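You operate a simulated robot arm through the tools that you are given. There is no shell and no other tool. Be economical: measure what you need, move in short steps, check, and stop when the job is done.

You run a simulated robot arm. Do the job below in one go: nothing can be reset, and whatever is moved stays where it is left.

Task
Pour the leftover paste from the orange cup back into the drum.
Fine: open the yellow lid and shut it again; put the cup back. Set down upright: what you pick out. Where these are worked on the way, their far stop is far enough and under half their travel is too little: yellow lid.
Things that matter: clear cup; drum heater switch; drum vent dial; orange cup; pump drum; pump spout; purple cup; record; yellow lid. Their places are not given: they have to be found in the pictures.

It is judged by the outcome, as a careful person would: the job done as asked, and still so three seconds after it is handed in. It fails if anything else is knocked over, pushed out of place, dropped, spilled or broken. Lids that push on must go on centred and level and be pressed home; caps that screw on are set level and turned clockwise until they are tight.

Robot
A 6-joint arm with a two-finger parallel gripper, fixed in place. Base frame: the origin is at the foot of the arm, x ahead of it, y to its left, z up; the work surface is at about z = 0.86. Units: m, degrees, N and s.
With the tool pointing down near the work surface it reaches from about 0.24 to 0.64 m from the base axis. Its first joint turns from -66.0 to 66.0 degrees. Payload 2.7 kg.
Tool frame: the origin (TCP) lies between the finger pads and is the grasp point; the fingertips stand 0.023 m ahead of it; z points along the fingers, y is the line along which they close. Largest opening 0.094 m; finger width 0.038, thickness 0.01; the body of the gripper, 0.054 by 0.096 m, starts 0.039 m behind the TCP.
Orientation is that of the tool frame in the base frame, as [roll, pitch, yaw] about the fixed x, y, z axes, in that order (R = Rz(yaw) Ry(pitch) Rx(roll)). With the fingers straight down and closing along the base's y, the tool's x points along the base's -x, its y along +y and its z along -z.

Tools
- The arm moves only by the tool arm_command. Its argument "targets" is a list of rows, each an object of numbers (a shift or turn left out is 0, a gripper value left out holds the last): "ax", "ay", "az": the turn, a rotation vector about the base's x, y, z in degrees; "dx", "dy", "dz": the shift along the base's x, y, z in m; "gripper": the closure, from 0 (fully open) to 1 (shut). In form: [{"ax": .., "ay": .., "az": .., "dx": .., "dy": .., "dz": .., "gripper": ..}, ...]. A call has 1 to 12 rows; each row shifts and turns the commanded pose from where the row before left it. Rows are played at 5 a second. More than 0.05 m and 8.6 degrees between two rows, or a gripper value outside its range, and nothing of the call is played. Where a pose cannot be reached the arm comes as near as it can. A force on the tool above 60 N (or 10 N above the force at the start of the call, whichever is more), or a blocked arm, ends the call early, and 0.2 s more pass. The fingers move at their own pace (about 0.045 m/s each) and stop on an object; they squeeze with about 42 N. The grip force told is the motor's: it shows also when the fingers shut on nothing. Time passes only in rows, and 0.2 s behind the last, so rows that do not move let the fingers close. The reply holds the time, the measured pose of the TCP, the force on the tool along the base axes, the opening and the grip force, in the units named above and with some noise, with the torque about the TCP (base axes, N m) and any sound that the robot's microphone picked up, and new pictures: "views" is both (left out), scene, wrist or none.
- Cameras (640 x 400 px; columns grow to the right, rows downward): "scene" is fixed at [0.0815, -0.4204, 1.4188]; the picture's right is [0.78, -0.63, 0.00], its down [-0.32, -0.39, -0.86] and it looks along [0.54, 0.67, -0.50] (base axes); focal length 293 px, centre (320, 200). "wrist" rides on the gripper at [0.086, 0.016, -0.074] in the tool frame; the picture's right is [-0.18, 0.98, 0.00], its down [-0.58, -0.11, -0.81] and it looks along [-0.79, -0.15, 0.59] (tool axes); focal length 243 px, centre (320, 200).
- measure_at(camera, pixels): for up to 12 pixels [column, row] of the newest picture of that camera ("zoom" is the newest enlarged one), the place [x, y, z] in the base frame of the surface seen there, good to about 0.002 m, but the place of the scene camera against the robot may be out by one fixed shift of up to 0.018 m in any direction. It takes no simulated time.
- inspect(camera, box): a new picture of the part [left, top, right, bottom] of that camera's present view, enlarged. It takes no simulated time.
- sign_off(): hands the job in; it is judged then, once.

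Work in short steps. Measure before you move; look again where a grasp or a placing could have gone wrong, and mend it. You have 80 turns and 200 pictures in all, those below and enlarged ones among them. Open the gripper and draw the arm clear of the work before you hand the job in, unless the task says otherwise; then end with one line.

The tools are called after "Emit:" by a JSON object that holds its "api" and its "payload". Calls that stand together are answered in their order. arm_command: Moves the arm, as the interface text tells. Its arguments: {"type":"object","properties":{"targets":{"type":"array"},"views":{"type":"string","enum":["both","scene","wrist","none"]}},"required":["targets"]} The other tools are called the same way: measure_at (camera, pixels) gives the place of the surface under pixels of a picture; inspect (camera, box) takes an enlarged picture of a part of a camera's view; sign_off () hands the job in.

At the start:

```text
time_s: 0.0
tcp_pos: [0.4134, 0.0921, 1.2275]
tcp_rot: [180.0, 0.0, 180.0]
force: [-0.6, 0.5, 0.0]
wrist_torque: [0.0, 0.0, -0.02]
width: 0.0939
finger_force: 0.0
```

scene: 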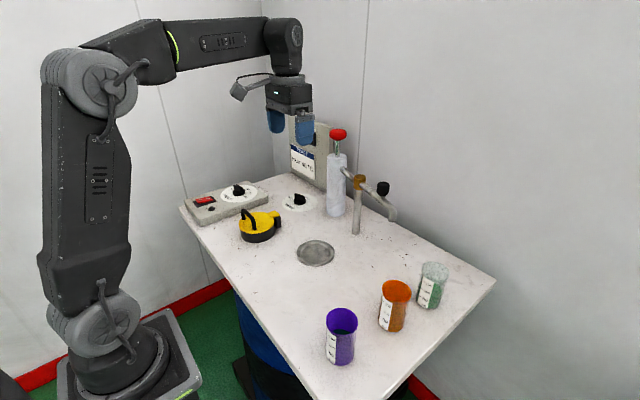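
wrist: 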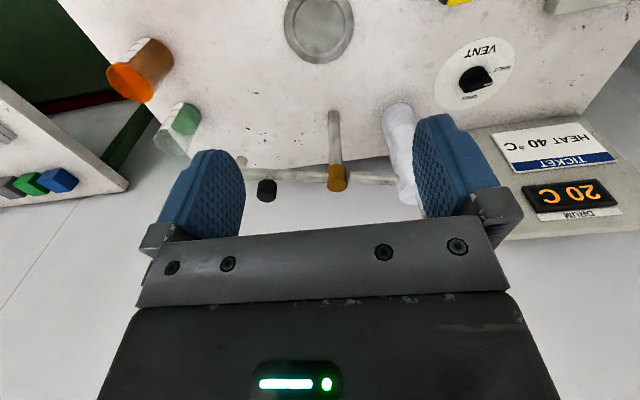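

The scene shows a drum top table with pump, yellow lid (260,225), grey disc (315,252), cups purple, orange, clear. I look closer before anything else.

Emit:
{"api": "inspect", "payload": {"camera": "scene", "box": [170, 110, 410, 270]}}

Emit:
{"api": "inspect", "payload": {"camera": "scene", "box": [290, 220, 500, 380]}}

Emit:
{"api": "measure_at", "payload": {"camera": "scene", "pixels": [[260, 222], [246, 215], [278, 218], [315, 252], [299, 253], [333, 252], [397, 286], [342, 318], [435, 268], [340, 250], [299, 202], [238, 193]]}}

```text
2.50 times, centred on (290, 190) of scene
```

zoom: 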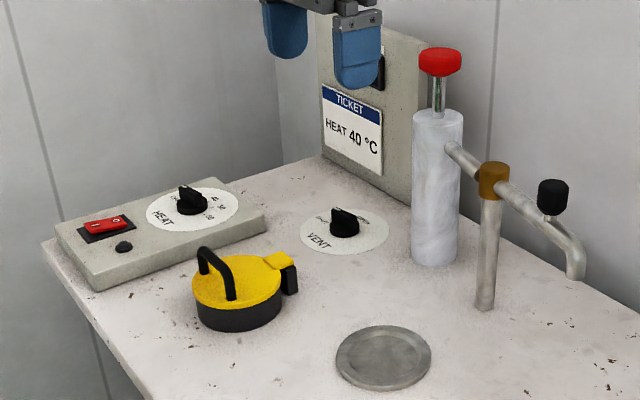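

```text
2.50 times, centred on (395, 300) of scene
```

zoom: 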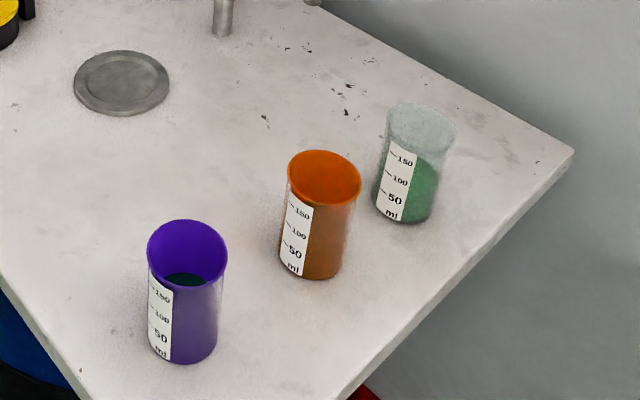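

```text
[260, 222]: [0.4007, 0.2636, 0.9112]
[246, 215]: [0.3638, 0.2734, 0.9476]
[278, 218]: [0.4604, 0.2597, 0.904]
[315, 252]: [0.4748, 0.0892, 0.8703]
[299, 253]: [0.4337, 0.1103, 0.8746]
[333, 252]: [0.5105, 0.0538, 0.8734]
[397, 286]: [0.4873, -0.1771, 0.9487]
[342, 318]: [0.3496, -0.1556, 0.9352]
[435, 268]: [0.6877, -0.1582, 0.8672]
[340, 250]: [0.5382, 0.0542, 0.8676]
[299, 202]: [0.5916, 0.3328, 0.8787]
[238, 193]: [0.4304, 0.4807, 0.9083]
```

Disc centre is visible in both pictures; I measure the same points in the wrist picture to get the scene shift.

Emit:
{"api": "measure_at", "payload": {"camera": "wrist", "pixels": [[286, 28], [354, 28], [320, 28], [320, 61], [130, 83], [108, 72], [150, 98], [173, 55], [475, 78], [155, 70], [337, 180], [267, 190]]}}

Emit:
{"api": "measure_at", "payload": {"camera": "scene", "pixels": [[381, 288], [411, 294], [395, 281], [396, 301], [300, 244], [315, 264], [356, 232], [394, 216], [358, 180], [336, 133], [271, 228], [258, 212]]}}

Emit:
{"api": "inspect", "payload": {"camera": "wrist", "box": [80, 0, 280, 200]}}

Emit:
{"api": "inspect", "payload": {"camera": "scene", "box": [225, 195, 295, 250]}}

```text
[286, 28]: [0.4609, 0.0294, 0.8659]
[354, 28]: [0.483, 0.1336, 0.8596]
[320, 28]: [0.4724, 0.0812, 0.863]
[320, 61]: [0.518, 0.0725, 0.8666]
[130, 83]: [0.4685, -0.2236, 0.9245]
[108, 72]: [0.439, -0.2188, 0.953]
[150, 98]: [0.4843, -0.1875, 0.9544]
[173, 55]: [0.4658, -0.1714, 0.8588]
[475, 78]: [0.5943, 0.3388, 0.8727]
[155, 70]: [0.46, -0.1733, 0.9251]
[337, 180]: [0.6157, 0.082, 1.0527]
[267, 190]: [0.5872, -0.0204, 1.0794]
```

```text
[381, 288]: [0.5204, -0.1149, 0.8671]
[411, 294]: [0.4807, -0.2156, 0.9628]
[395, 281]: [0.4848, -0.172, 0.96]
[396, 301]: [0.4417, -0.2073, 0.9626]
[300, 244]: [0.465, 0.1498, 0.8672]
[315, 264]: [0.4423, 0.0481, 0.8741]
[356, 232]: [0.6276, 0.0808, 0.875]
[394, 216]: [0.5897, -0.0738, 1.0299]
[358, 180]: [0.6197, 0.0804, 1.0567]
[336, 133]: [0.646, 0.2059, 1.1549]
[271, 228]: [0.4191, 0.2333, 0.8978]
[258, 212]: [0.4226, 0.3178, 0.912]
```

```text
2.00 times, centred on (180, 100) of wrist
```

zoom: 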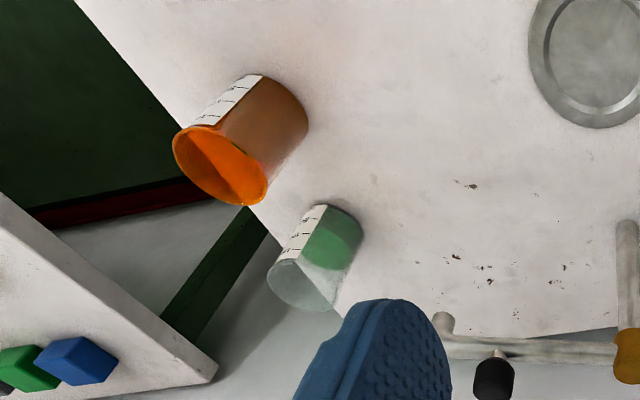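

```text
7.27 times, centred on (260, 222) of scene
```

zoom: 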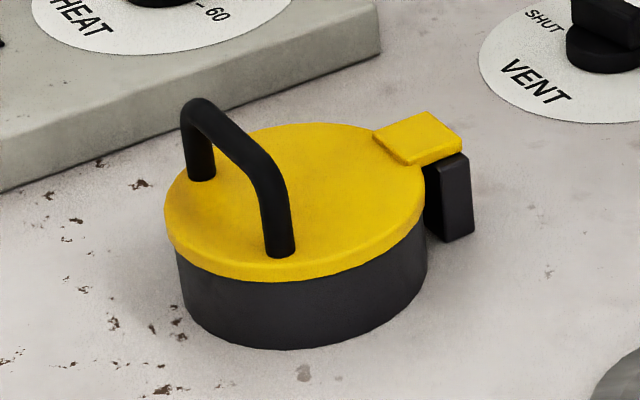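

The lid is hinged at its tab with a black arch handle opposite. I measure the handle, feet, tab and rim in the zoom.

Emit:
{"api": "measure_at", "payload": {"camera": "zoom", "pixels": [[200, 172], [280, 240], [200, 112], [232, 142], [265, 175], [420, 140], [450, 150], [455, 200], [175, 235], [330, 275], [420, 190], [320, 135]]}}

```text
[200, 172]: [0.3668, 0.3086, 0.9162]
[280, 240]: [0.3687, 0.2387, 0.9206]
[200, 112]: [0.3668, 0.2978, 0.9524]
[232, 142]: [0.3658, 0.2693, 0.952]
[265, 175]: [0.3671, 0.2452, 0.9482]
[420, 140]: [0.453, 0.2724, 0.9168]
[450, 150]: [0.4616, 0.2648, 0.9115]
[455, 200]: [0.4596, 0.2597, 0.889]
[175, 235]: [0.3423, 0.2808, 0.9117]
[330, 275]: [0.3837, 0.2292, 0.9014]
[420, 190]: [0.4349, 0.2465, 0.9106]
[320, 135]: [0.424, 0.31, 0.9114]
```

The handle bar runs along y at about (0.367, 0.245..0.30, 0.953); the hinge axis is along y near x=0.455. I turn the tool -90° (fingers closing along x) and come above the handle, high up.

Emit:
{"api": "arm_command", "payload": {"targets": [{"az": -8.2, "dx": -0.004, "dy": 0.016, "dz": -0.008, "gripper": 0}, {"az": -8.2, "dx": -0.004, "dy": 0.016, "dz": -0.008}, {"az": -8.2, "dx": -0.004, "dy": 0.016, "dz": -0.008}, {"az": -8.2, "dx": -0.004, "dy": 0.016, "dz": -0.008}, {"az": -8.2, "dx": -0.004, "dy": 0.016, "dz": -0.008}, {"az": -8.2, "dx": -0.004, "dy": 0.016, "dz": -0.008}, {"az": -8.2, "dx": -0.004, "dy": 0.016, "dz": -0.008}, {"az": -8.2, "dx": -0.004, "dy": 0.016, "dz": -0.008}, {"az": -8.2, "dx": -0.004, "dy": 0.016, "dz": -0.008}, {"az": -8.2, "dx": -0.004, "dy": 0.016, "dz": -0.008}, {"az": -8.0, "dx": -0.004, "dy": 0.016, "dz": -0.008}]}}

```text
time_s: 2.4
tcp_pos: [0.3683, 0.2679, 1.1399]
tcp_rot: [-180.0, 0.0, 89.9]
force: [0.1, 0.2, 0.1]
wrist_torque: [0.01, 0.0, 0.03]
width: 0.0943
finger_force: 0.1
```

scene: 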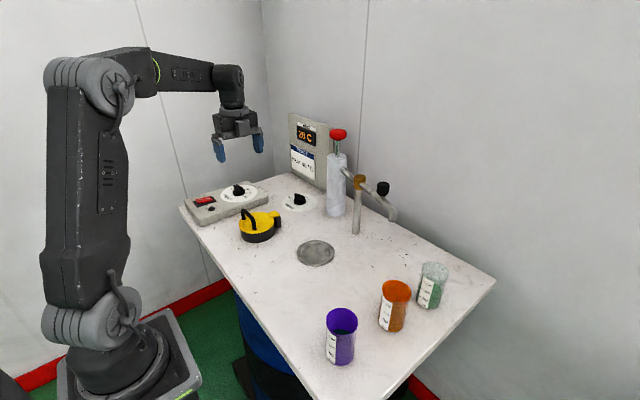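
wrist: 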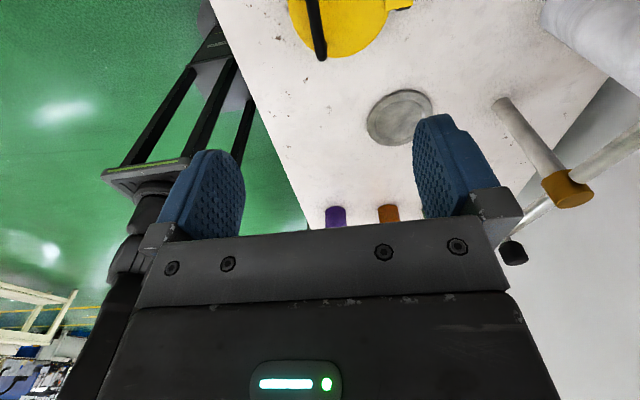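

The wrist picture shows the handle at about (315,10..60) and lid at (345,25); measure them there for the true robot-frame place.

Emit:
{"api": "measure_at", "payload": {"camera": "wrist", "pixels": [[313, 20], [320, 58], [318, 45], [311, 5], [350, 56], [388, 12], [400, 6], [345, 25], [399, 90], [399, 145], [370, 118], [432, 110]]}}

Emit:
{"api": "inspect", "payload": {"camera": "wrist", "box": [260, 0, 460, 125]}}

```text
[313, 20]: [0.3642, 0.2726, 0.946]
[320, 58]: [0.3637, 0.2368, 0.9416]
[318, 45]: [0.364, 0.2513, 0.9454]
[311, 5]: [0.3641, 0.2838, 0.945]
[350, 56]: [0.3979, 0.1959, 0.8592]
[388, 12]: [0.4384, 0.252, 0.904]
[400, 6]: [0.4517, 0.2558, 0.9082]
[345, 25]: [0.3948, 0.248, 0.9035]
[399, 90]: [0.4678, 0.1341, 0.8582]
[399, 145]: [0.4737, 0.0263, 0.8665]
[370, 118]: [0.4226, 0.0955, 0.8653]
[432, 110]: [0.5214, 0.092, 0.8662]
```

```text
3.20 times, centred on (360, 62) of wrist
```

zoom: 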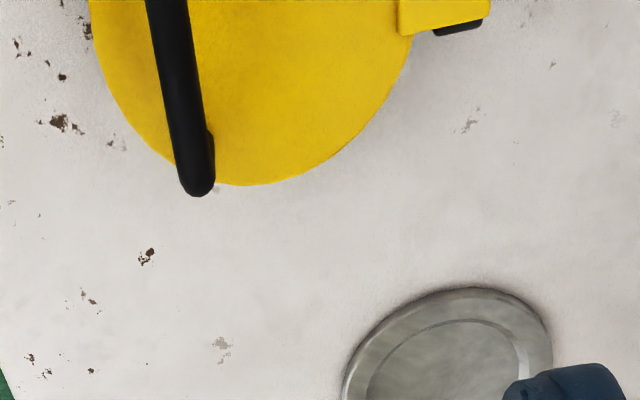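

True handle bar: x≈0.364, y≈0.27, z≈0.942 (scene camera reads about +3 mm x, +7 mm z). I tilt the tool 45° toward +x and come to a point 7 cm back from the bar with fingers partly closed.

Emit:
{"api": "arm_command", "payload": {"targets": [{"ay": -7.5, "dx": -0.009, "dz": -0.0248, "gripper": 0.62}, {"ay": -7.5, "dx": -0.009, "dz": -0.0248}, {"ay": -7.5, "dx": -0.009, "dz": -0.0248}, {"ay": -7.5, "dx": -0.009, "dz": -0.0248}, {"ay": -7.5, "dx": -0.009, "dz": -0.0248}, {"ay": -7.5, "dx": -0.009, "dz": -0.0248}, {}]}}

```text
time_s: 4.0
tcp_pos: [0.3951, 0.2365, 1.1217]
tcp_rot: [137.1, 0.4, 91.1]
force: [-0.1, -0.3, 0.5]
wrist_torque: [0.0, 0.0, -0.01]
width: 0.0358
finger_force: 0.1
out of reach, approached as far as the arm can: row 4, 5, 6
```

scene: 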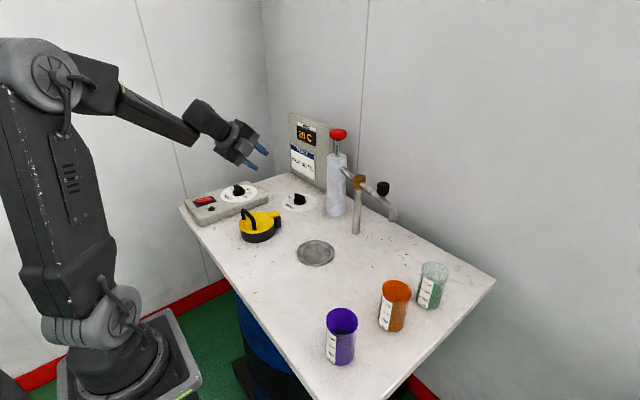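
wrist: 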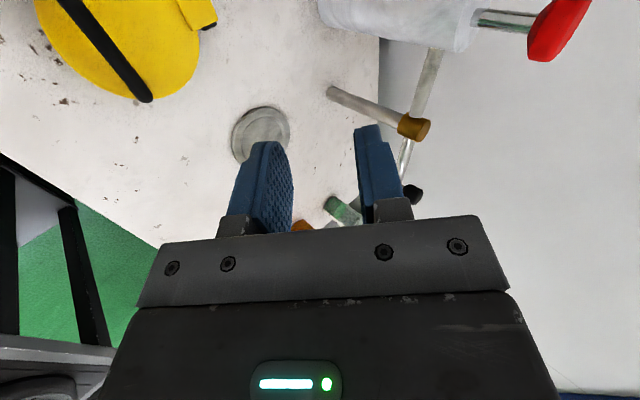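

The 45° tilt toward +x isn't reachable there (stopped at x 0.395, z 1.12). I'll go back to a vertical tool and grip from straight above instead; first back out and see where the commanded pose stands.

Emit:
{"api": "arm_command", "payload": {"targets": [{"ay": 7.5, "dx": 0.009, "dz": 0.0248}, {"ay": 7.5, "dx": 0.009, "dz": 0.0248}, {"ay": 7.5, "dx": 0.009, "dz": 0.0248}, {"ay": 7.5, "dx": 0.009, "dz": 0.0248}, {}], "views": "none"}}

```text
time_s: 5.2
tcp_pos: [0.4315, 0.2357, 1.2185]
tcp_rot: [165.1, 0.0, 90.0]
force: [-0.2, 0.2, 0.2]
wrist_torque: [-0.01, 0.0, 0.0]
width: 0.0358
finger_force: 0.0
```

Commands re-anchor at the reached pose. Now straighten the tool and go above the handle at z=1.0 (tips 3 cm over the bar).

Emit:
{"api": "arm_command", "payload": {"targets": [{"ay": 7.5, "dx": -0.01125, "dy": 0.0057, "dz": -0.0364}, {"ay": 7.4, "dx": -0.01125, "dy": 0.0057, "dz": -0.0364}, {"dx": -0.01125, "dy": 0.0057, "dz": -0.0364}, {"dx": -0.01125, "dy": 0.0057, "dz": -0.0364}, {"dx": -0.01125, "dy": 0.0057, "dz": -0.0364}, {"dx": -0.01125, "dy": 0.0057, "dz": -0.0364}, {}]}}

```text
time_s: 6.8
tcp_pos: [0.3636, 0.2679, 1.0014]
tcp_rot: [179.8, 0.0, 90.0]
force: [0.3, 0.6, -0.4]
wrist_torque: [0.0, -0.02, -0.01]
width: 0.0357
finger_force: 0.2
```

scene: 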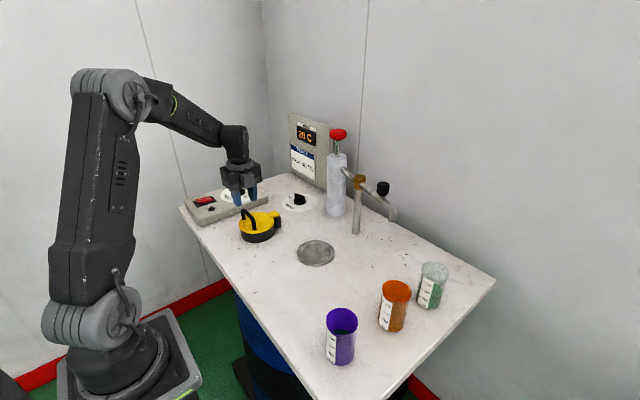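
wrist: 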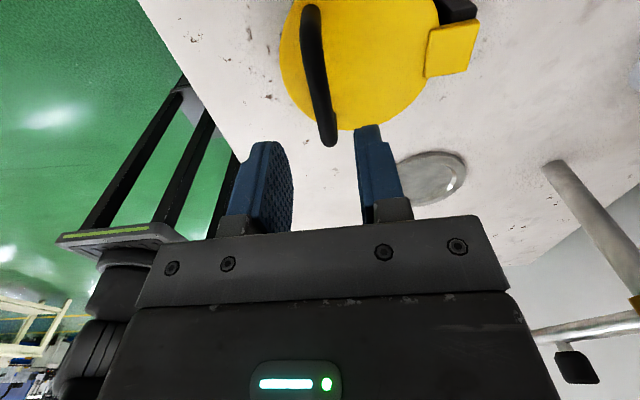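

Now the handle is seen fully at (312,10)–(332,145). Measure it and the tab once more.

Emit:
{"api": "measure_at", "payload": {"camera": "wrist", "pixels": [[330, 140], [322, 105], [312, 50], [309, 12], [455, 40], [430, 70], [470, 65], [460, 10], [345, 125], [285, 60], [395, 20]]}}

Emit:
{"api": "inspect", "payload": {"camera": "wrist", "box": [260, 0, 500, 150]}}

```text
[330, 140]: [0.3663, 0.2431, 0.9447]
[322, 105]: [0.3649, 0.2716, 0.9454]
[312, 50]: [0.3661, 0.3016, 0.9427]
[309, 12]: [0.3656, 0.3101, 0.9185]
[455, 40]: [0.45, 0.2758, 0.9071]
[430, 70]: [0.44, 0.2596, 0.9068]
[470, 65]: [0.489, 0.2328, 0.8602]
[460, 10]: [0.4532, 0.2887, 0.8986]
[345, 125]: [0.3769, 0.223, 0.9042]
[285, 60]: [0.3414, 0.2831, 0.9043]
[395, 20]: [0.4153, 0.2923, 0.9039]
```

```text
2.67 times, centred on (380, 75) of wrist
```

zoom: 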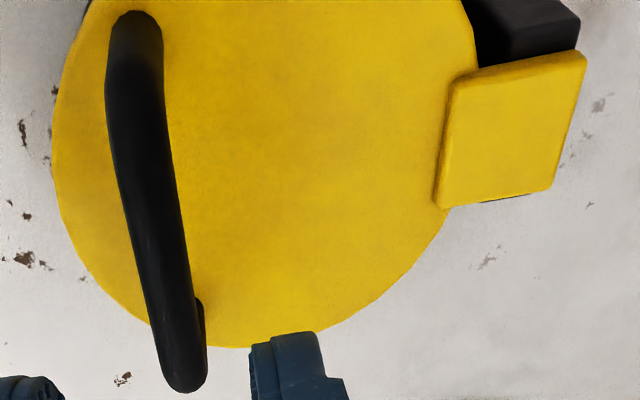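

I lower to z≈0.944 (tips 2 cm over the lid) astride the bar and close.

Emit:
{"api": "arm_command", "payload": {"targets": [{"dx": 0.002, "dy": 0.004, "dz": -0.019}, {"dz": -0.019}, {"dz": -0.019}, {"gripper": 1.0}, {}, {}, {}]}}

```text
time_s: 8.4
tcp_pos: [0.3645, 0.2748, 0.945]
tcp_rot: [-179.7, 0.2, 90.0]
force: [-28.3, 1.1, 8.0]
wrist_torque: [-0.1, 0.41, -0.05]
width: 0.0118
finger_force: 45.4
```

scene: 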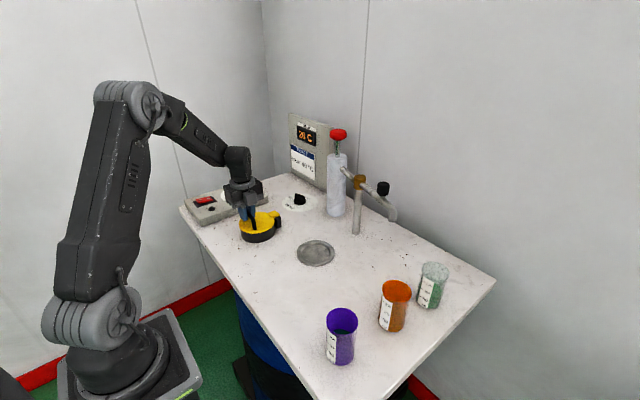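
wrist: 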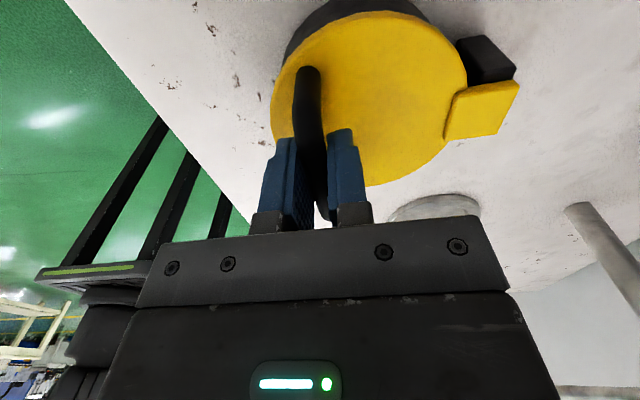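

Handle gripped (opening 0.012). I start opening along an arc about the hinge (x≈0.453, z≈0.90), 18° first, turning the tool with it.

Emit:
{"api": "arm_command", "payload": {"targets": [{"ay": 3, "dx": 0.001, "dz": 0.0045}, {"ay": 3, "dx": 0.0024, "dz": 0.0045}, {"ay": 6, "dx": 0.0056, "dz": 0.0084}, {"ay": 6, "dx": 0.0066, "dz": 0.0078}]}}

```text
time_s: 9.4
tcp_pos: [0.3812, 0.2746, 0.97]
tcp_rot: [-162.1, -0.1, 90.1]
force: [-17.8, 1.4, 15.5]
wrist_torque: [-1.13, 0.0, 0.29]
width: 0.0113
finger_force: 45.0
```

scene: 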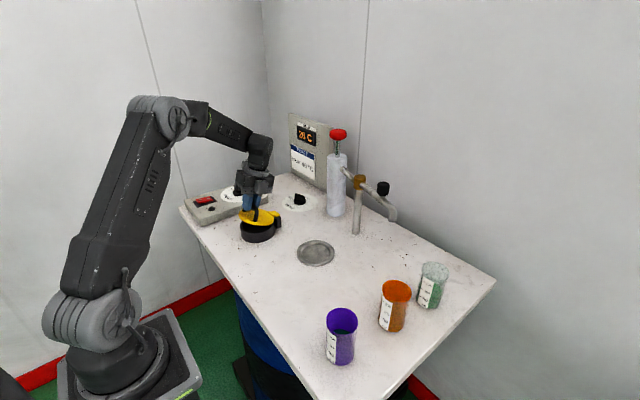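
wrist: 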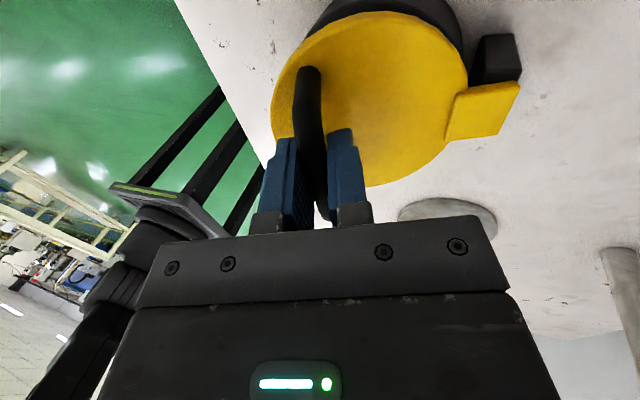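

The lid follows. Continue to about 48°, relieving the -18 N along x a little.

Emit:
{"api": "arm_command", "payload": {"targets": [{"ay": 6, "dx": 0.0058, "dz": 0.007}, {"ay": 6, "dx": 0.0078, "dz": 0.0063}, {"ay": 6, "dx": 0.0084, "dz": 0.0053}, {"ay": 6, "dx": 0.0089, "dz": 0.0045}, {"ay": 6, "dx": 0.0093, "dz": 0.0035}]}}

```text
time_s: 10.6
tcp_pos: [0.409, 0.2748, 0.99]
tcp_rot: [-132.2, -0.3, 90.0]
force: [-5.2, 12.8, 12.6]
wrist_torque: [-0.39, -0.14, 0.3]
width: 0.0116
finger_force: 45.3
out of reach, approached as far as the arm can: row 5
```

scene: 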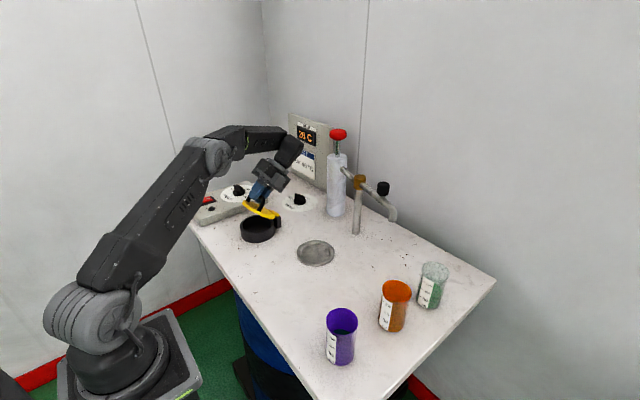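
wrist: 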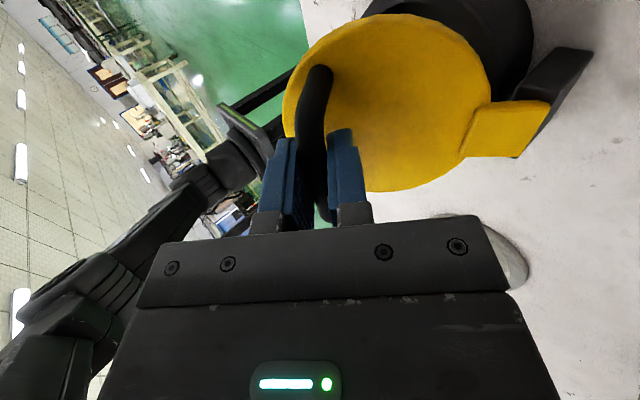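

Reach limit at this tilt, lid about 40° open. I keep the grip and go on along the arc while turning the tool back to vertical (the round bar turns between the pads).

Emit:
{"api": "arm_command", "payload": {"targets": [{"ay": -6, "dx": 0.009, "dz": 0.003}, {"ay": -6, "dx": 0.0099, "dz": 0.0031}, {"ay": -6, "dx": 0.0102, "dz": 0.0019}, {"ay": -6, "dx": 0.0103, "dz": 0.0009}]}}

```text
time_s: 11.6
tcp_pos: [0.4509, 0.2727, 1.0005]
tcp_rot: [-156.8, -0.3, 89.9]
force: [-3.1, 15.2, 38.8]
wrist_torque: [-0.86, 0.15, -1.52]
width: 0.0112
finger_force: 44.9
```

scene: 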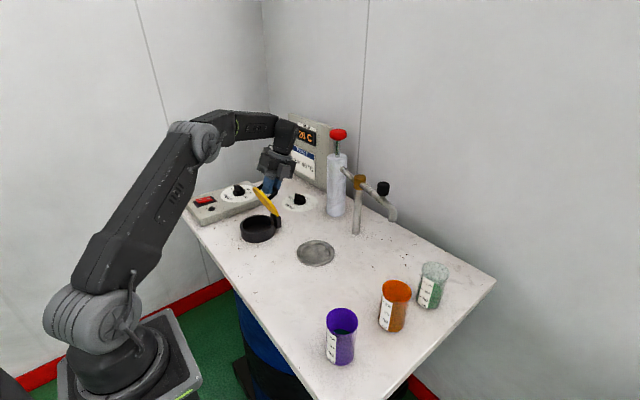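
wrist: 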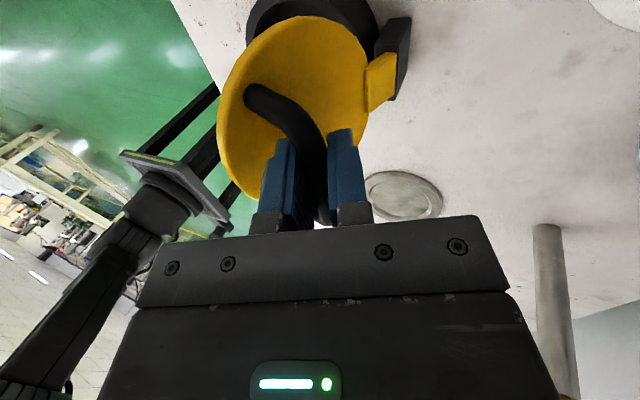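

Lid is about 60–65° open, bar turning in the pads. Tool is pushed up slightly (+39 N), so I raise a little and go on.

Emit:
{"api": "arm_command", "payload": {"targets": [{"ay": -6, "dx": 0.009, "dz": 0.003}, {"ay": -6, "dx": 0.0102, "dz": 0.0}, {"ay": -6, "dx": 0.01, "dz": -0.001}]}}

```text
time_s: 12.4
tcp_pos: [0.4773, 0.2713, 0.9965]
tcp_rot: [-173.9, 0.1, 90.0]
force: [-3.2, 16.3, -3.6]
wrist_torque: [-0.72, 0.15, -1.66]
width: 0.0116
finger_force: 45.5
```

scene: 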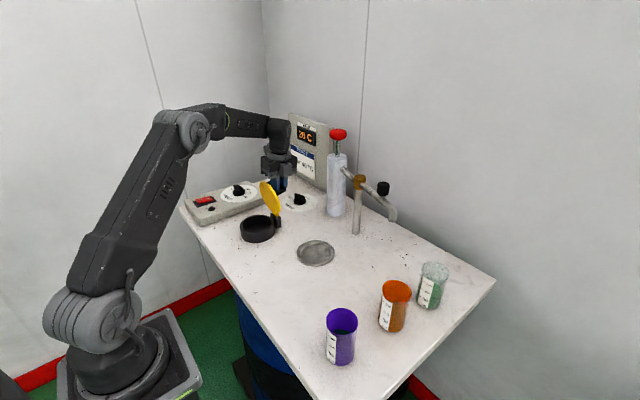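
wrist: 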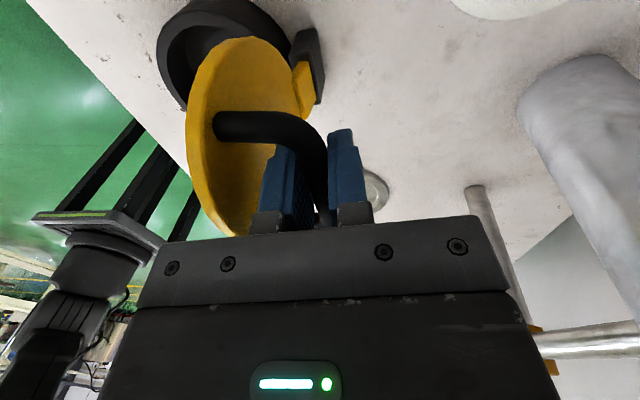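

About 77° open now. Go on another ~24° with the tool vertical.

Emit:
{"api": "arm_command", "payload": {"targets": [{"ay": -6, "dx": 0.01, "dz": -0.003}, {"dx": 0.0096, "dz": -0.004}, {"dx": 0.0091, "dz": -0.005}, {"dx": 0.0086, "dz": -0.006}]}}

```text
time_s: 13.4
tcp_pos: [0.5141, 0.2718, 0.9816]
tcp_rot: [-180.0, 0.0, 89.8]
force: [-19.3, 5.0, 10.6]
wrist_torque: [-0.24, 0.07, -1.75]
width: 0.0115
finger_force: 45.2
```

scene: 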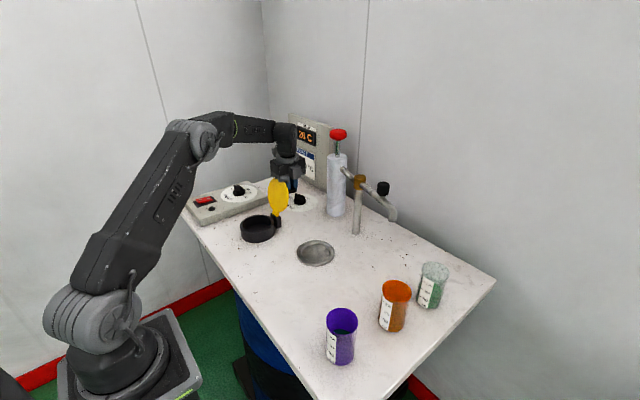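
wrist: 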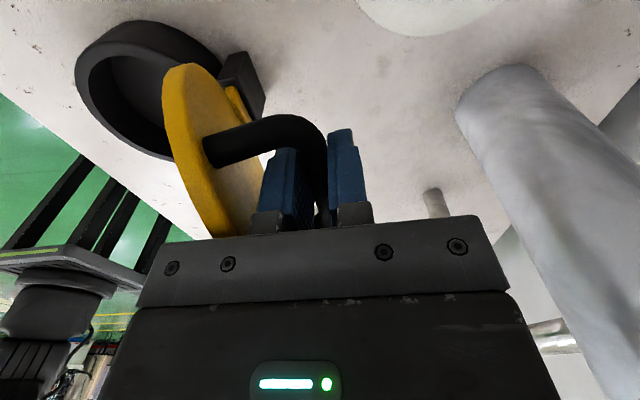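

Lid is past vertical (~98°). One more short step to see whether the stop is near.

Emit:
{"api": "arm_command", "payload": {"targets": [{"dx": 0.006, "dz": -0.005}, {"dx": 0.005, "dz": -0.005}]}}

Emit:
{"api": "inspect", "payload": {"camera": "scene", "box": [225, 150, 345, 250]}}

```text
time_s: 13.8
tcp_pos: [0.5158, 0.2718, 0.9811]
tcp_rot: [-179.1, 0.2, 89.6]
force: [-27.3, -6.9, 15.3]
wrist_torque: [-0.17, 0.14, -1.77]
width: 0.0117
finger_force: 44.7
stopped in row 2: the force on the tool passed its limit at 69 N (the readings are from after the stop); the commanded pose is now the measured one
```

scene: 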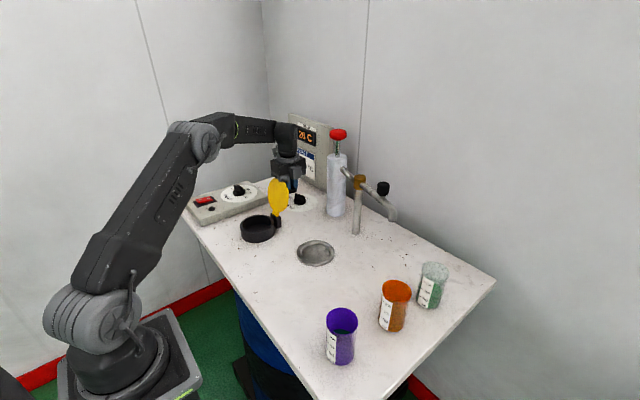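
wrist: 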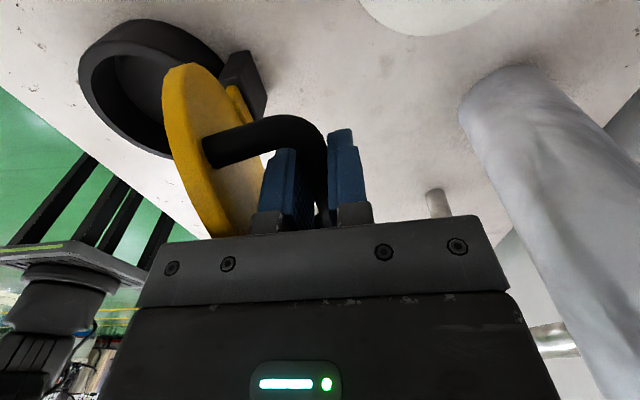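

```text
4.00 times, centred on (285, 200) of scene
```

zoom: 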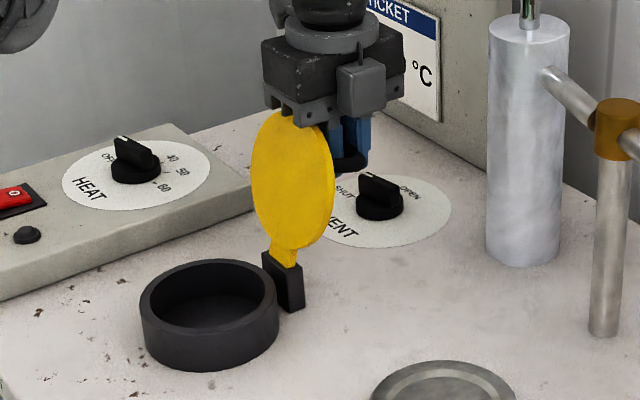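

Far stop reached (~100° open). Open the fingers moderately so the inner one doesn't press the lid, and rise straight up.

Emit:
{"api": "arm_command", "payload": {"targets": [{"gripper": 0.68}, {}, {"dz": 0.02}, {"dz": 0.04}, {"dz": 0.04}, {"dz": 0.04}]}}

Emit:
{"api": "inspect", "payload": {"camera": "scene", "box": [225, 150, 345, 250]}}

```text
time_s: 15.2
tcp_pos: [0.5198, 0.2706, 1.1243]
tcp_rot: [-179.4, 0.3, 90.1]
force: [0.4, 0.1, -0.1]
wrist_torque: [0.04, -0.02, 0.0]
width: 0.0304
finger_force: 0.1
```

scene: 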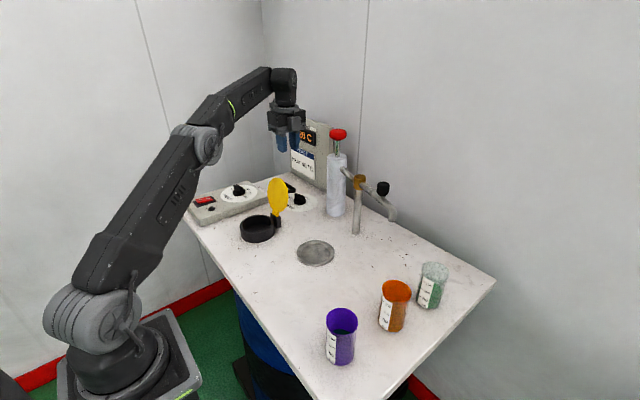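
wrist: 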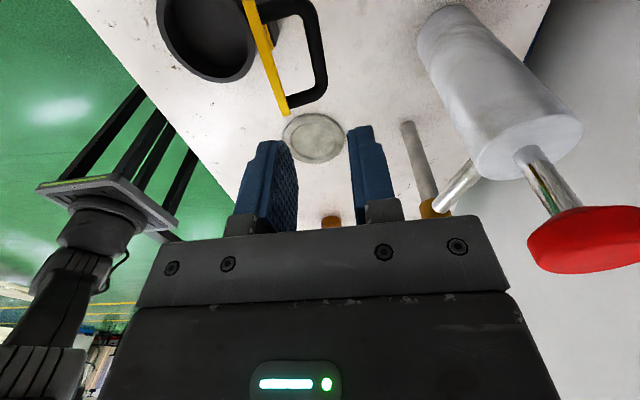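

```text
4.00 times, centred on (285, 200) of scene
```

zoom: 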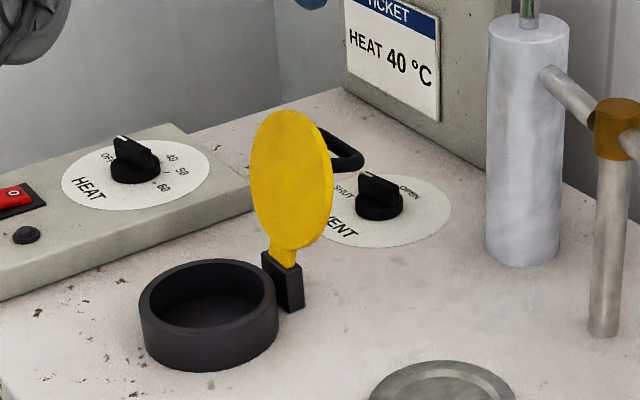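

The lid stays open. Measure the collar rim (wrist: around (160,10)–(255,70); zoom left/right rims) and the open lid's points.

Emit:
{"api": "measure_at", "payload": {"camera": "zoom", "pixels": [[143, 305], [270, 280], [200, 262], [225, 330], [210, 300], [290, 120], [330, 200], [350, 160], [270, 250]]}}

Emit:
{"api": "measure_at", "payload": {"camera": "wrist", "pixels": [[213, 82], [252, 60], [170, 50], [288, 112], [320, 90], [262, 40], [200, 40]]}}

```text
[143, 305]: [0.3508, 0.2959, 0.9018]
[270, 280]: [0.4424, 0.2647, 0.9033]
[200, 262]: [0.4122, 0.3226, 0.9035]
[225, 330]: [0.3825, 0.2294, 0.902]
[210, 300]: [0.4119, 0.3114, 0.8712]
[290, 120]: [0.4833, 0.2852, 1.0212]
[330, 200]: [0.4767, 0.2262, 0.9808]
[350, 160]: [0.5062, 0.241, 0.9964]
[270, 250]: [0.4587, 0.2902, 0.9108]
```

```text
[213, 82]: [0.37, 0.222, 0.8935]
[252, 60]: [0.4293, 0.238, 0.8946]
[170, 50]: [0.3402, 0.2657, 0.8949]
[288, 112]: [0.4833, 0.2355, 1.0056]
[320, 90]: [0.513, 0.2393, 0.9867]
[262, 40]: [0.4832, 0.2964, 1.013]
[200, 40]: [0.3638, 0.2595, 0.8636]
```

Collar: centre ≈(0.391, 0.270), rim z≈0.895; lid open to z≈1.013 at x≈0.46–0.48. I'll rehearse the pour pose empty-handed: back off and turn the tool to near horizontal pointing +y (camera on top).

Emit:
{"api": "arm_command", "payload": {"targets": [{"dx": -0.01, "dy": -0.025, "dz": 0.02, "gripper": 0.35}, {"dx": -0.01, "dy": -0.025, "dz": 0.02}, {"ax": 8, "dx": -0.012, "dy": -0.015}, {"ax": 8, "dx": -0.012, "dy": -0.015}, {"ax": 8, "dx": -0.012, "dy": -0.015}, {"ax": 8, "dx": -0.012, "dy": -0.015}, {"ax": 8, "dx": -0.012, "dy": -0.01}, {"ax": 8, "dx": -0.012, "dy": -0.01}, {"ax": 8, "dx": -0.012}, {"ax": 8, "dx": -0.012}, {"ax": 8}, {"ax": 8}]}}

```text
time_s: 17.8
tcp_pos: [0.4037, 0.141, 1.1585]
tcp_rot: [-179.7, -80.0, 90.2]
force: [-0.1, -0.5, -0.3]
wrist_torque: [0.01, -0.01, -0.01]
width: 0.061
finger_force: 0.0
```

scene: 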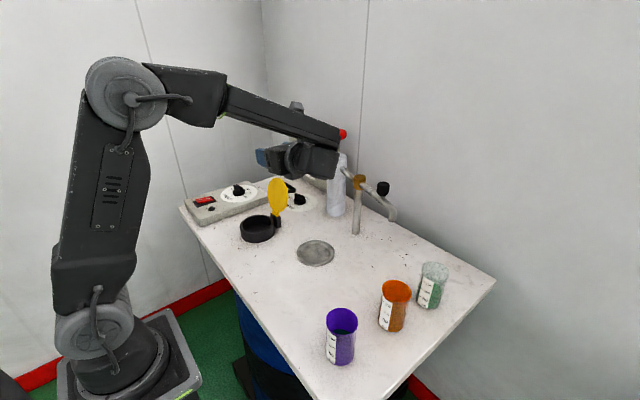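
wrist: 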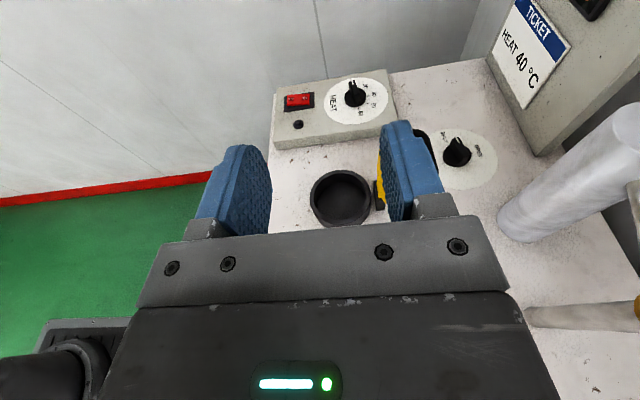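

Reached cleanly. Move over to the pour position, staying higher (z≈1.07) first, and yaw -10°.

Emit:
{"api": "arm_command", "payload": {"targets": [{"az": -2.5, "dx": -0.013, "dy": 0.034, "dz": -0.02}, {"az": -2.5, "dx": -0.013, "dy": 0.034, "dz": -0.02}, {"az": -2.5, "dx": -0.013, "dy": 0.034, "dz": -0.02}, {"az": -2.5, "dx": -0.013, "dy": 0.034, "dz": -0.02}]}}

```text
time_s: 18.8
tcp_pos: [0.3483, 0.2738, 1.0779]
tcp_rot: [-179.5, -79.9, 80.0]
force: [0.2, -0.1, -0.6]
wrist_torque: [-0.05, -0.02, 0.03]
width: 0.0611
finger_force: 0.0
```

scene: 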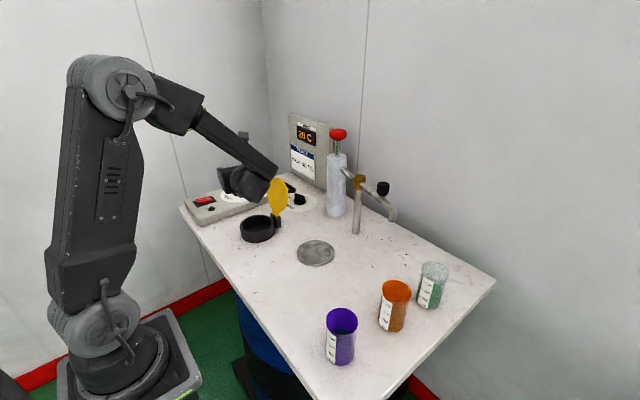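
wrist: 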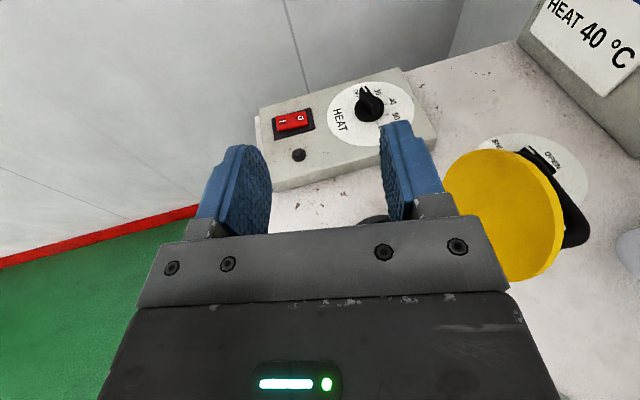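

Reached. Check how near the wrist/forearm (265,185) is to the lid before rolling.

Emit:
{"api": "measure_at", "payload": {"camera": "scene", "pixels": [[262, 198], [268, 178], [275, 168], [255, 180], [240, 185], [228, 178], [278, 200], [240, 137]]}}

Emit:
{"api": "inspect", "payload": {"camera": "scene", "box": [200, 110, 320, 250]}}

```text
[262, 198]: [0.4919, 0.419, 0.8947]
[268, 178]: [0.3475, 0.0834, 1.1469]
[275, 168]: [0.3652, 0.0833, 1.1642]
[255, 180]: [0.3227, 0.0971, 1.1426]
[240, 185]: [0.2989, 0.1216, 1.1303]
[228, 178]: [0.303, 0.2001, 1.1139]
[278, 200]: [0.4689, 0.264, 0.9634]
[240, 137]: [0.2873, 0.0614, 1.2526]
```

```text
2.86 times, centred on (260, 180) of scene
```

zoom: 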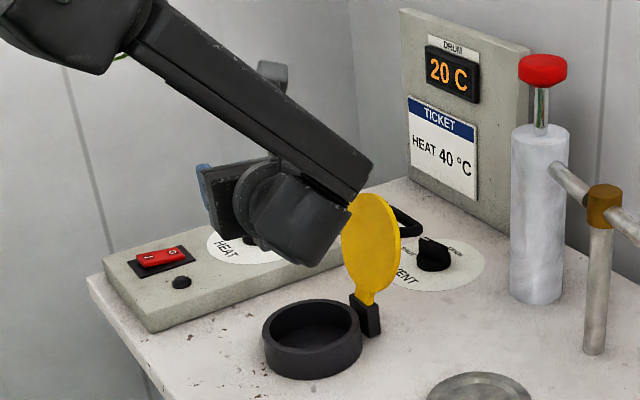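

Wrist is 14 cm away from the lid in y. Rehearse the roll (tip toward +x) by 96° while lowering a bit.

Emit:
{"api": "arm_command", "payload": {"targets": [{"ax": 1.39, "ay": 7.88}, {"ax": 1.39, "ay": 7.88}, {"ax": 1.39, "ay": 7.88}, {"ax": 1.39, "ay": 7.88}, {"ax": 1.39, "ay": 7.88}, {"ax": 1.39, "ay": 7.88, "dz": -0.01}, {"ax": 1.39, "ay": 7.88, "dz": -0.01}, {"ax": 1.39, "ay": 7.88, "dz": -0.01}, {"ax": 1.39, "ay": 7.88, "dz": -0.01}, {"ax": 1.39, "ay": 7.88, "dz": -0.01}, {"ax": 1.39, "ay": 7.88, "dz": -0.01}, {"ax": 1.39, "ay": 7.88}]}}

Emit:
{"api": "inspect", "payload": {"camera": "scene", "box": [200, 110, 320, 250]}}

```text
time_s: 21.4
tcp_pos: [0.3499, 0.2777, 1.0203]
tcp_rot: [-88.4, 6.1, 0.3]
force: [-0.1, -0.1, 0.1]
wrist_torque: [0.01, 0.0, 0.0]
width: 0.0612
finger_force: 0.1
```

scene: 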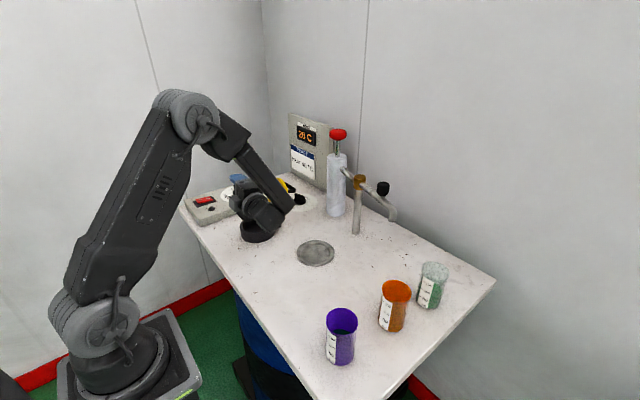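
wrist: 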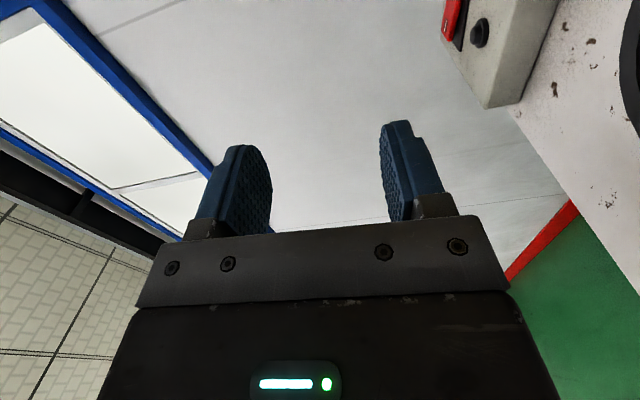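

```text
2.86 times, centred on (260, 180) of scene
```

zoom: 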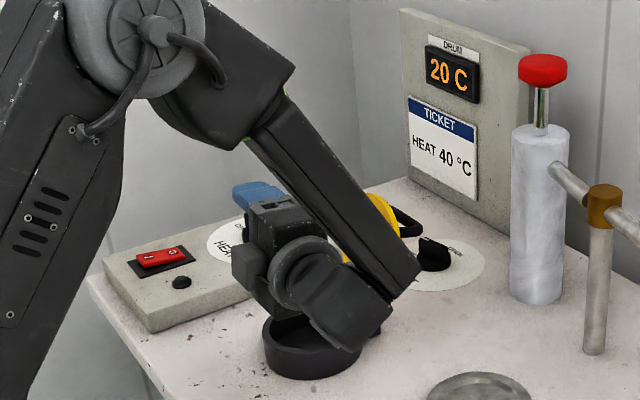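

Roll works. Check closeness of wrist joint and camera to the lid.

Emit:
{"api": "measure_at", "payload": {"camera": "zoom", "pixels": [[405, 285], [380, 320], [330, 330], [385, 240], [380, 200], [345, 255], [255, 265], [260, 190], [300, 300]]}}

```text
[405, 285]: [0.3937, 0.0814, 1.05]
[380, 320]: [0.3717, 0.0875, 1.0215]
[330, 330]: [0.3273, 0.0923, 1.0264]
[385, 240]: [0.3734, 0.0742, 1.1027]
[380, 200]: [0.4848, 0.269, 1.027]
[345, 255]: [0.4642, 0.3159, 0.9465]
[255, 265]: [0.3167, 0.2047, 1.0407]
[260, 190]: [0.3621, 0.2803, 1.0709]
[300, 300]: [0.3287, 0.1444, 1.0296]
```

Clearances are good. Rehearse the last 32° and 4 cm lower.

Emit:
{"api": "arm_command", "payload": {"targets": [{"ax": 1.39, "ay": 7.88, "dz": -0.01}, {"ax": 1.39, "ay": 7.88, "dz": -0.01}, {"ax": 1.39, "ay": 7.88, "dz": -0.01}, {"ax": 1.39, "ay": 7.88, "dz": -0.01}], "views": "scene"}}

```text
time_s: 22.4
tcp_pos: [0.3495, 0.2772, 0.9794]
tcp_rot: [-81.6, 37.3, 2.8]
force: [0.4, -0.1, 0.6]
wrist_torque: [-0.04, -0.02, 0.0]
width: 0.061
finger_force: 0.1
```

scene: 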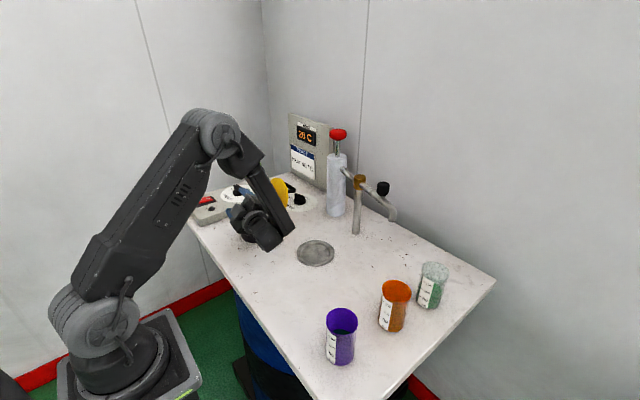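

Pour pose reachable at 128°. Roll back while rising.

Emit:
{"api": "arm_command", "payload": {"targets": [{"ax": -1.39, "ay": -7.88, "dz": 0.01}, {"ax": -1.39, "ay": -7.88, "dz": 0.01}, {"ax": -1.39, "ay": -7.88, "dz": 0.01}, {"ax": -1.39, "ay": -7.88, "dz": 0.01}, {"ax": -1.39, "ay": -7.88, "dz": 0.01}, {"ax": -1.39, "ay": -7.88, "dz": 0.01}, {"ax": -1.39, "ay": -7.88, "dz": 0.01}, {"ax": -1.39, "ay": -7.88, "dz": 0.01}, {"ax": -1.39, "ay": -7.88, "dz": 0.01}, {"ax": -1.39, "ay": -7.88, "dz": 0.01}, {"ax": -1.39, "ay": -7.88}, {"ax": -1.39, "ay": -7.88}], "views": "none"}}

Emit:
{"api": "arm_command", "payload": {"targets": [{"ax": -1.39, "ay": -7.88, "dy": -0.01}, {"ax": -1.39, "ay": -7.88, "dy": -0.02}, {"ax": -1.39, "ay": -7.88, "dy": -0.03}, {"ax": -1.39, "ay": -7.88, "dy": -0.04}, {"dx": 0.013, "dy": -0.045, "az": 2.5, "dz": 0.02}, {"dx": 0.013, "dy": -0.045, "az": 2.5, "dz": 0.02}, {"dx": 0.013, "dy": -0.045, "az": 2.5, "dz": 0.02}, {"dx": 0.013, "dy": -0.045, "az": 2.5, "dz": 0.02}, {"dx": 0.013, "dy": -0.045, "gripper": 0.1}, {"dx": 0.013, "dy": -0.045}]}}

```text
time_s: 25.0
tcp_pos: [0.3504, 0.2768, 1.0805]
tcp_rot: [-105.4, -56.8, 8.8]
force: [-0.2, 0.4, -0.2]
wrist_torque: [0.0, 0.0, 0.0]
width: 0.061
finger_force: 0.0
```

```text
refused: row 5 steps farther than a row can; nothing moved
```

The row was a hair too long; shorten it.

Emit:
{"api": "arm_command", "payload": {"targets": [{"ax": -1.39, "ay": -7.88, "dy": -0.01}, {"ax": -1.39, "ay": -7.88, "dy": -0.02}, {"ax": -1.39, "ay": -7.88, "dy": -0.03}, {"ax": -1.39, "ay": -7.88, "dy": -0.04}, {"dx": 0.013, "dy": -0.042, "az": 2.5, "dz": 0.018}, {"dx": 0.013, "dy": -0.042, "az": 2.5, "dz": 0.018}, {"dx": 0.013, "dy": -0.042, "az": 2.5, "dz": 0.018}, {"dx": 0.013, "dy": -0.042, "az": 2.5, "dz": 0.018}, {"dx": 0.013, "dy": -0.042, "gripper": 0.1}, {"dx": 0.013, "dy": -0.042}]}}

```text
time_s: 27.2
tcp_pos: [0.4278, -0.073, 1.1493]
tcp_rot: [-179.2, -79.9, 89.7]
force: [-0.6, -1.0, 0.9]
wrist_torque: [0.02, -0.01, 0.01]
width: 0.0844
finger_force: 0.1
```

scene: 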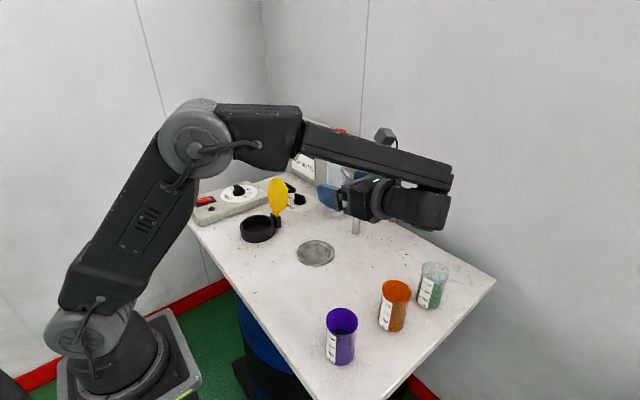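
wrist: 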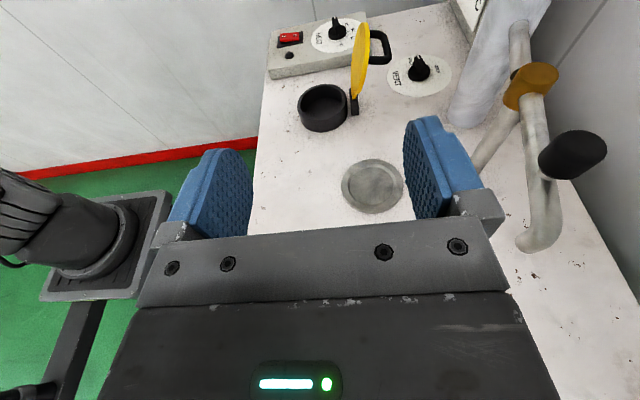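

Now measure the cup rims in the scene picture: purple (342,320), orange (396,291), clear (434,270), via a zoom.

Emit:
{"api": "inspect", "payload": {"camera": "scene", "box": [310, 250, 470, 370]}}

```text
3.33 times, centred on (390, 310) of scene
```

zoom: 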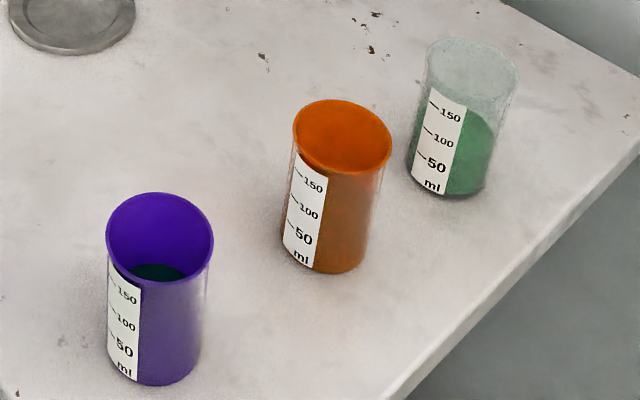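

Emit:
{"api": "measure_at", "payload": {"camera": "zoom", "pixels": [[294, 130], [390, 140], [343, 101], [340, 175], [325, 270], [345, 125], [340, 205], [107, 235], [212, 250], [428, 50], [517, 75], [455, 196]]}}

Emit:
{"api": "measure_at", "payload": {"camera": "zoom", "pixels": [[370, 220], [410, 150], [492, 160], [375, 270], [300, 262], [355, 268], [385, 395], [560, 228]]}}

```text
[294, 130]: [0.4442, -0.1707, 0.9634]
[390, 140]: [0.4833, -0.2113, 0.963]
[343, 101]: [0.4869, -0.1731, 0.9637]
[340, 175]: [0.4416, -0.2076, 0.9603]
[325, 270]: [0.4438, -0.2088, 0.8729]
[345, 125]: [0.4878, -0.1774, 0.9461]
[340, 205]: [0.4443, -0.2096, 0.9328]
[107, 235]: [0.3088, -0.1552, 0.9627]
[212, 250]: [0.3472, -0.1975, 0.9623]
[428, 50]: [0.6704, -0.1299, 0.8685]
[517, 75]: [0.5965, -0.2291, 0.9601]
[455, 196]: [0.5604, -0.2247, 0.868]
```

```text
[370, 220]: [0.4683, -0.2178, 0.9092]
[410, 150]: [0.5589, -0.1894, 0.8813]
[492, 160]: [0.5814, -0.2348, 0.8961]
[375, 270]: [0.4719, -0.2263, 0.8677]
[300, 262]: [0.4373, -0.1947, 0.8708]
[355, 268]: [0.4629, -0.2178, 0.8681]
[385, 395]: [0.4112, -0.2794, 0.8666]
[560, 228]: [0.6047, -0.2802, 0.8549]
```

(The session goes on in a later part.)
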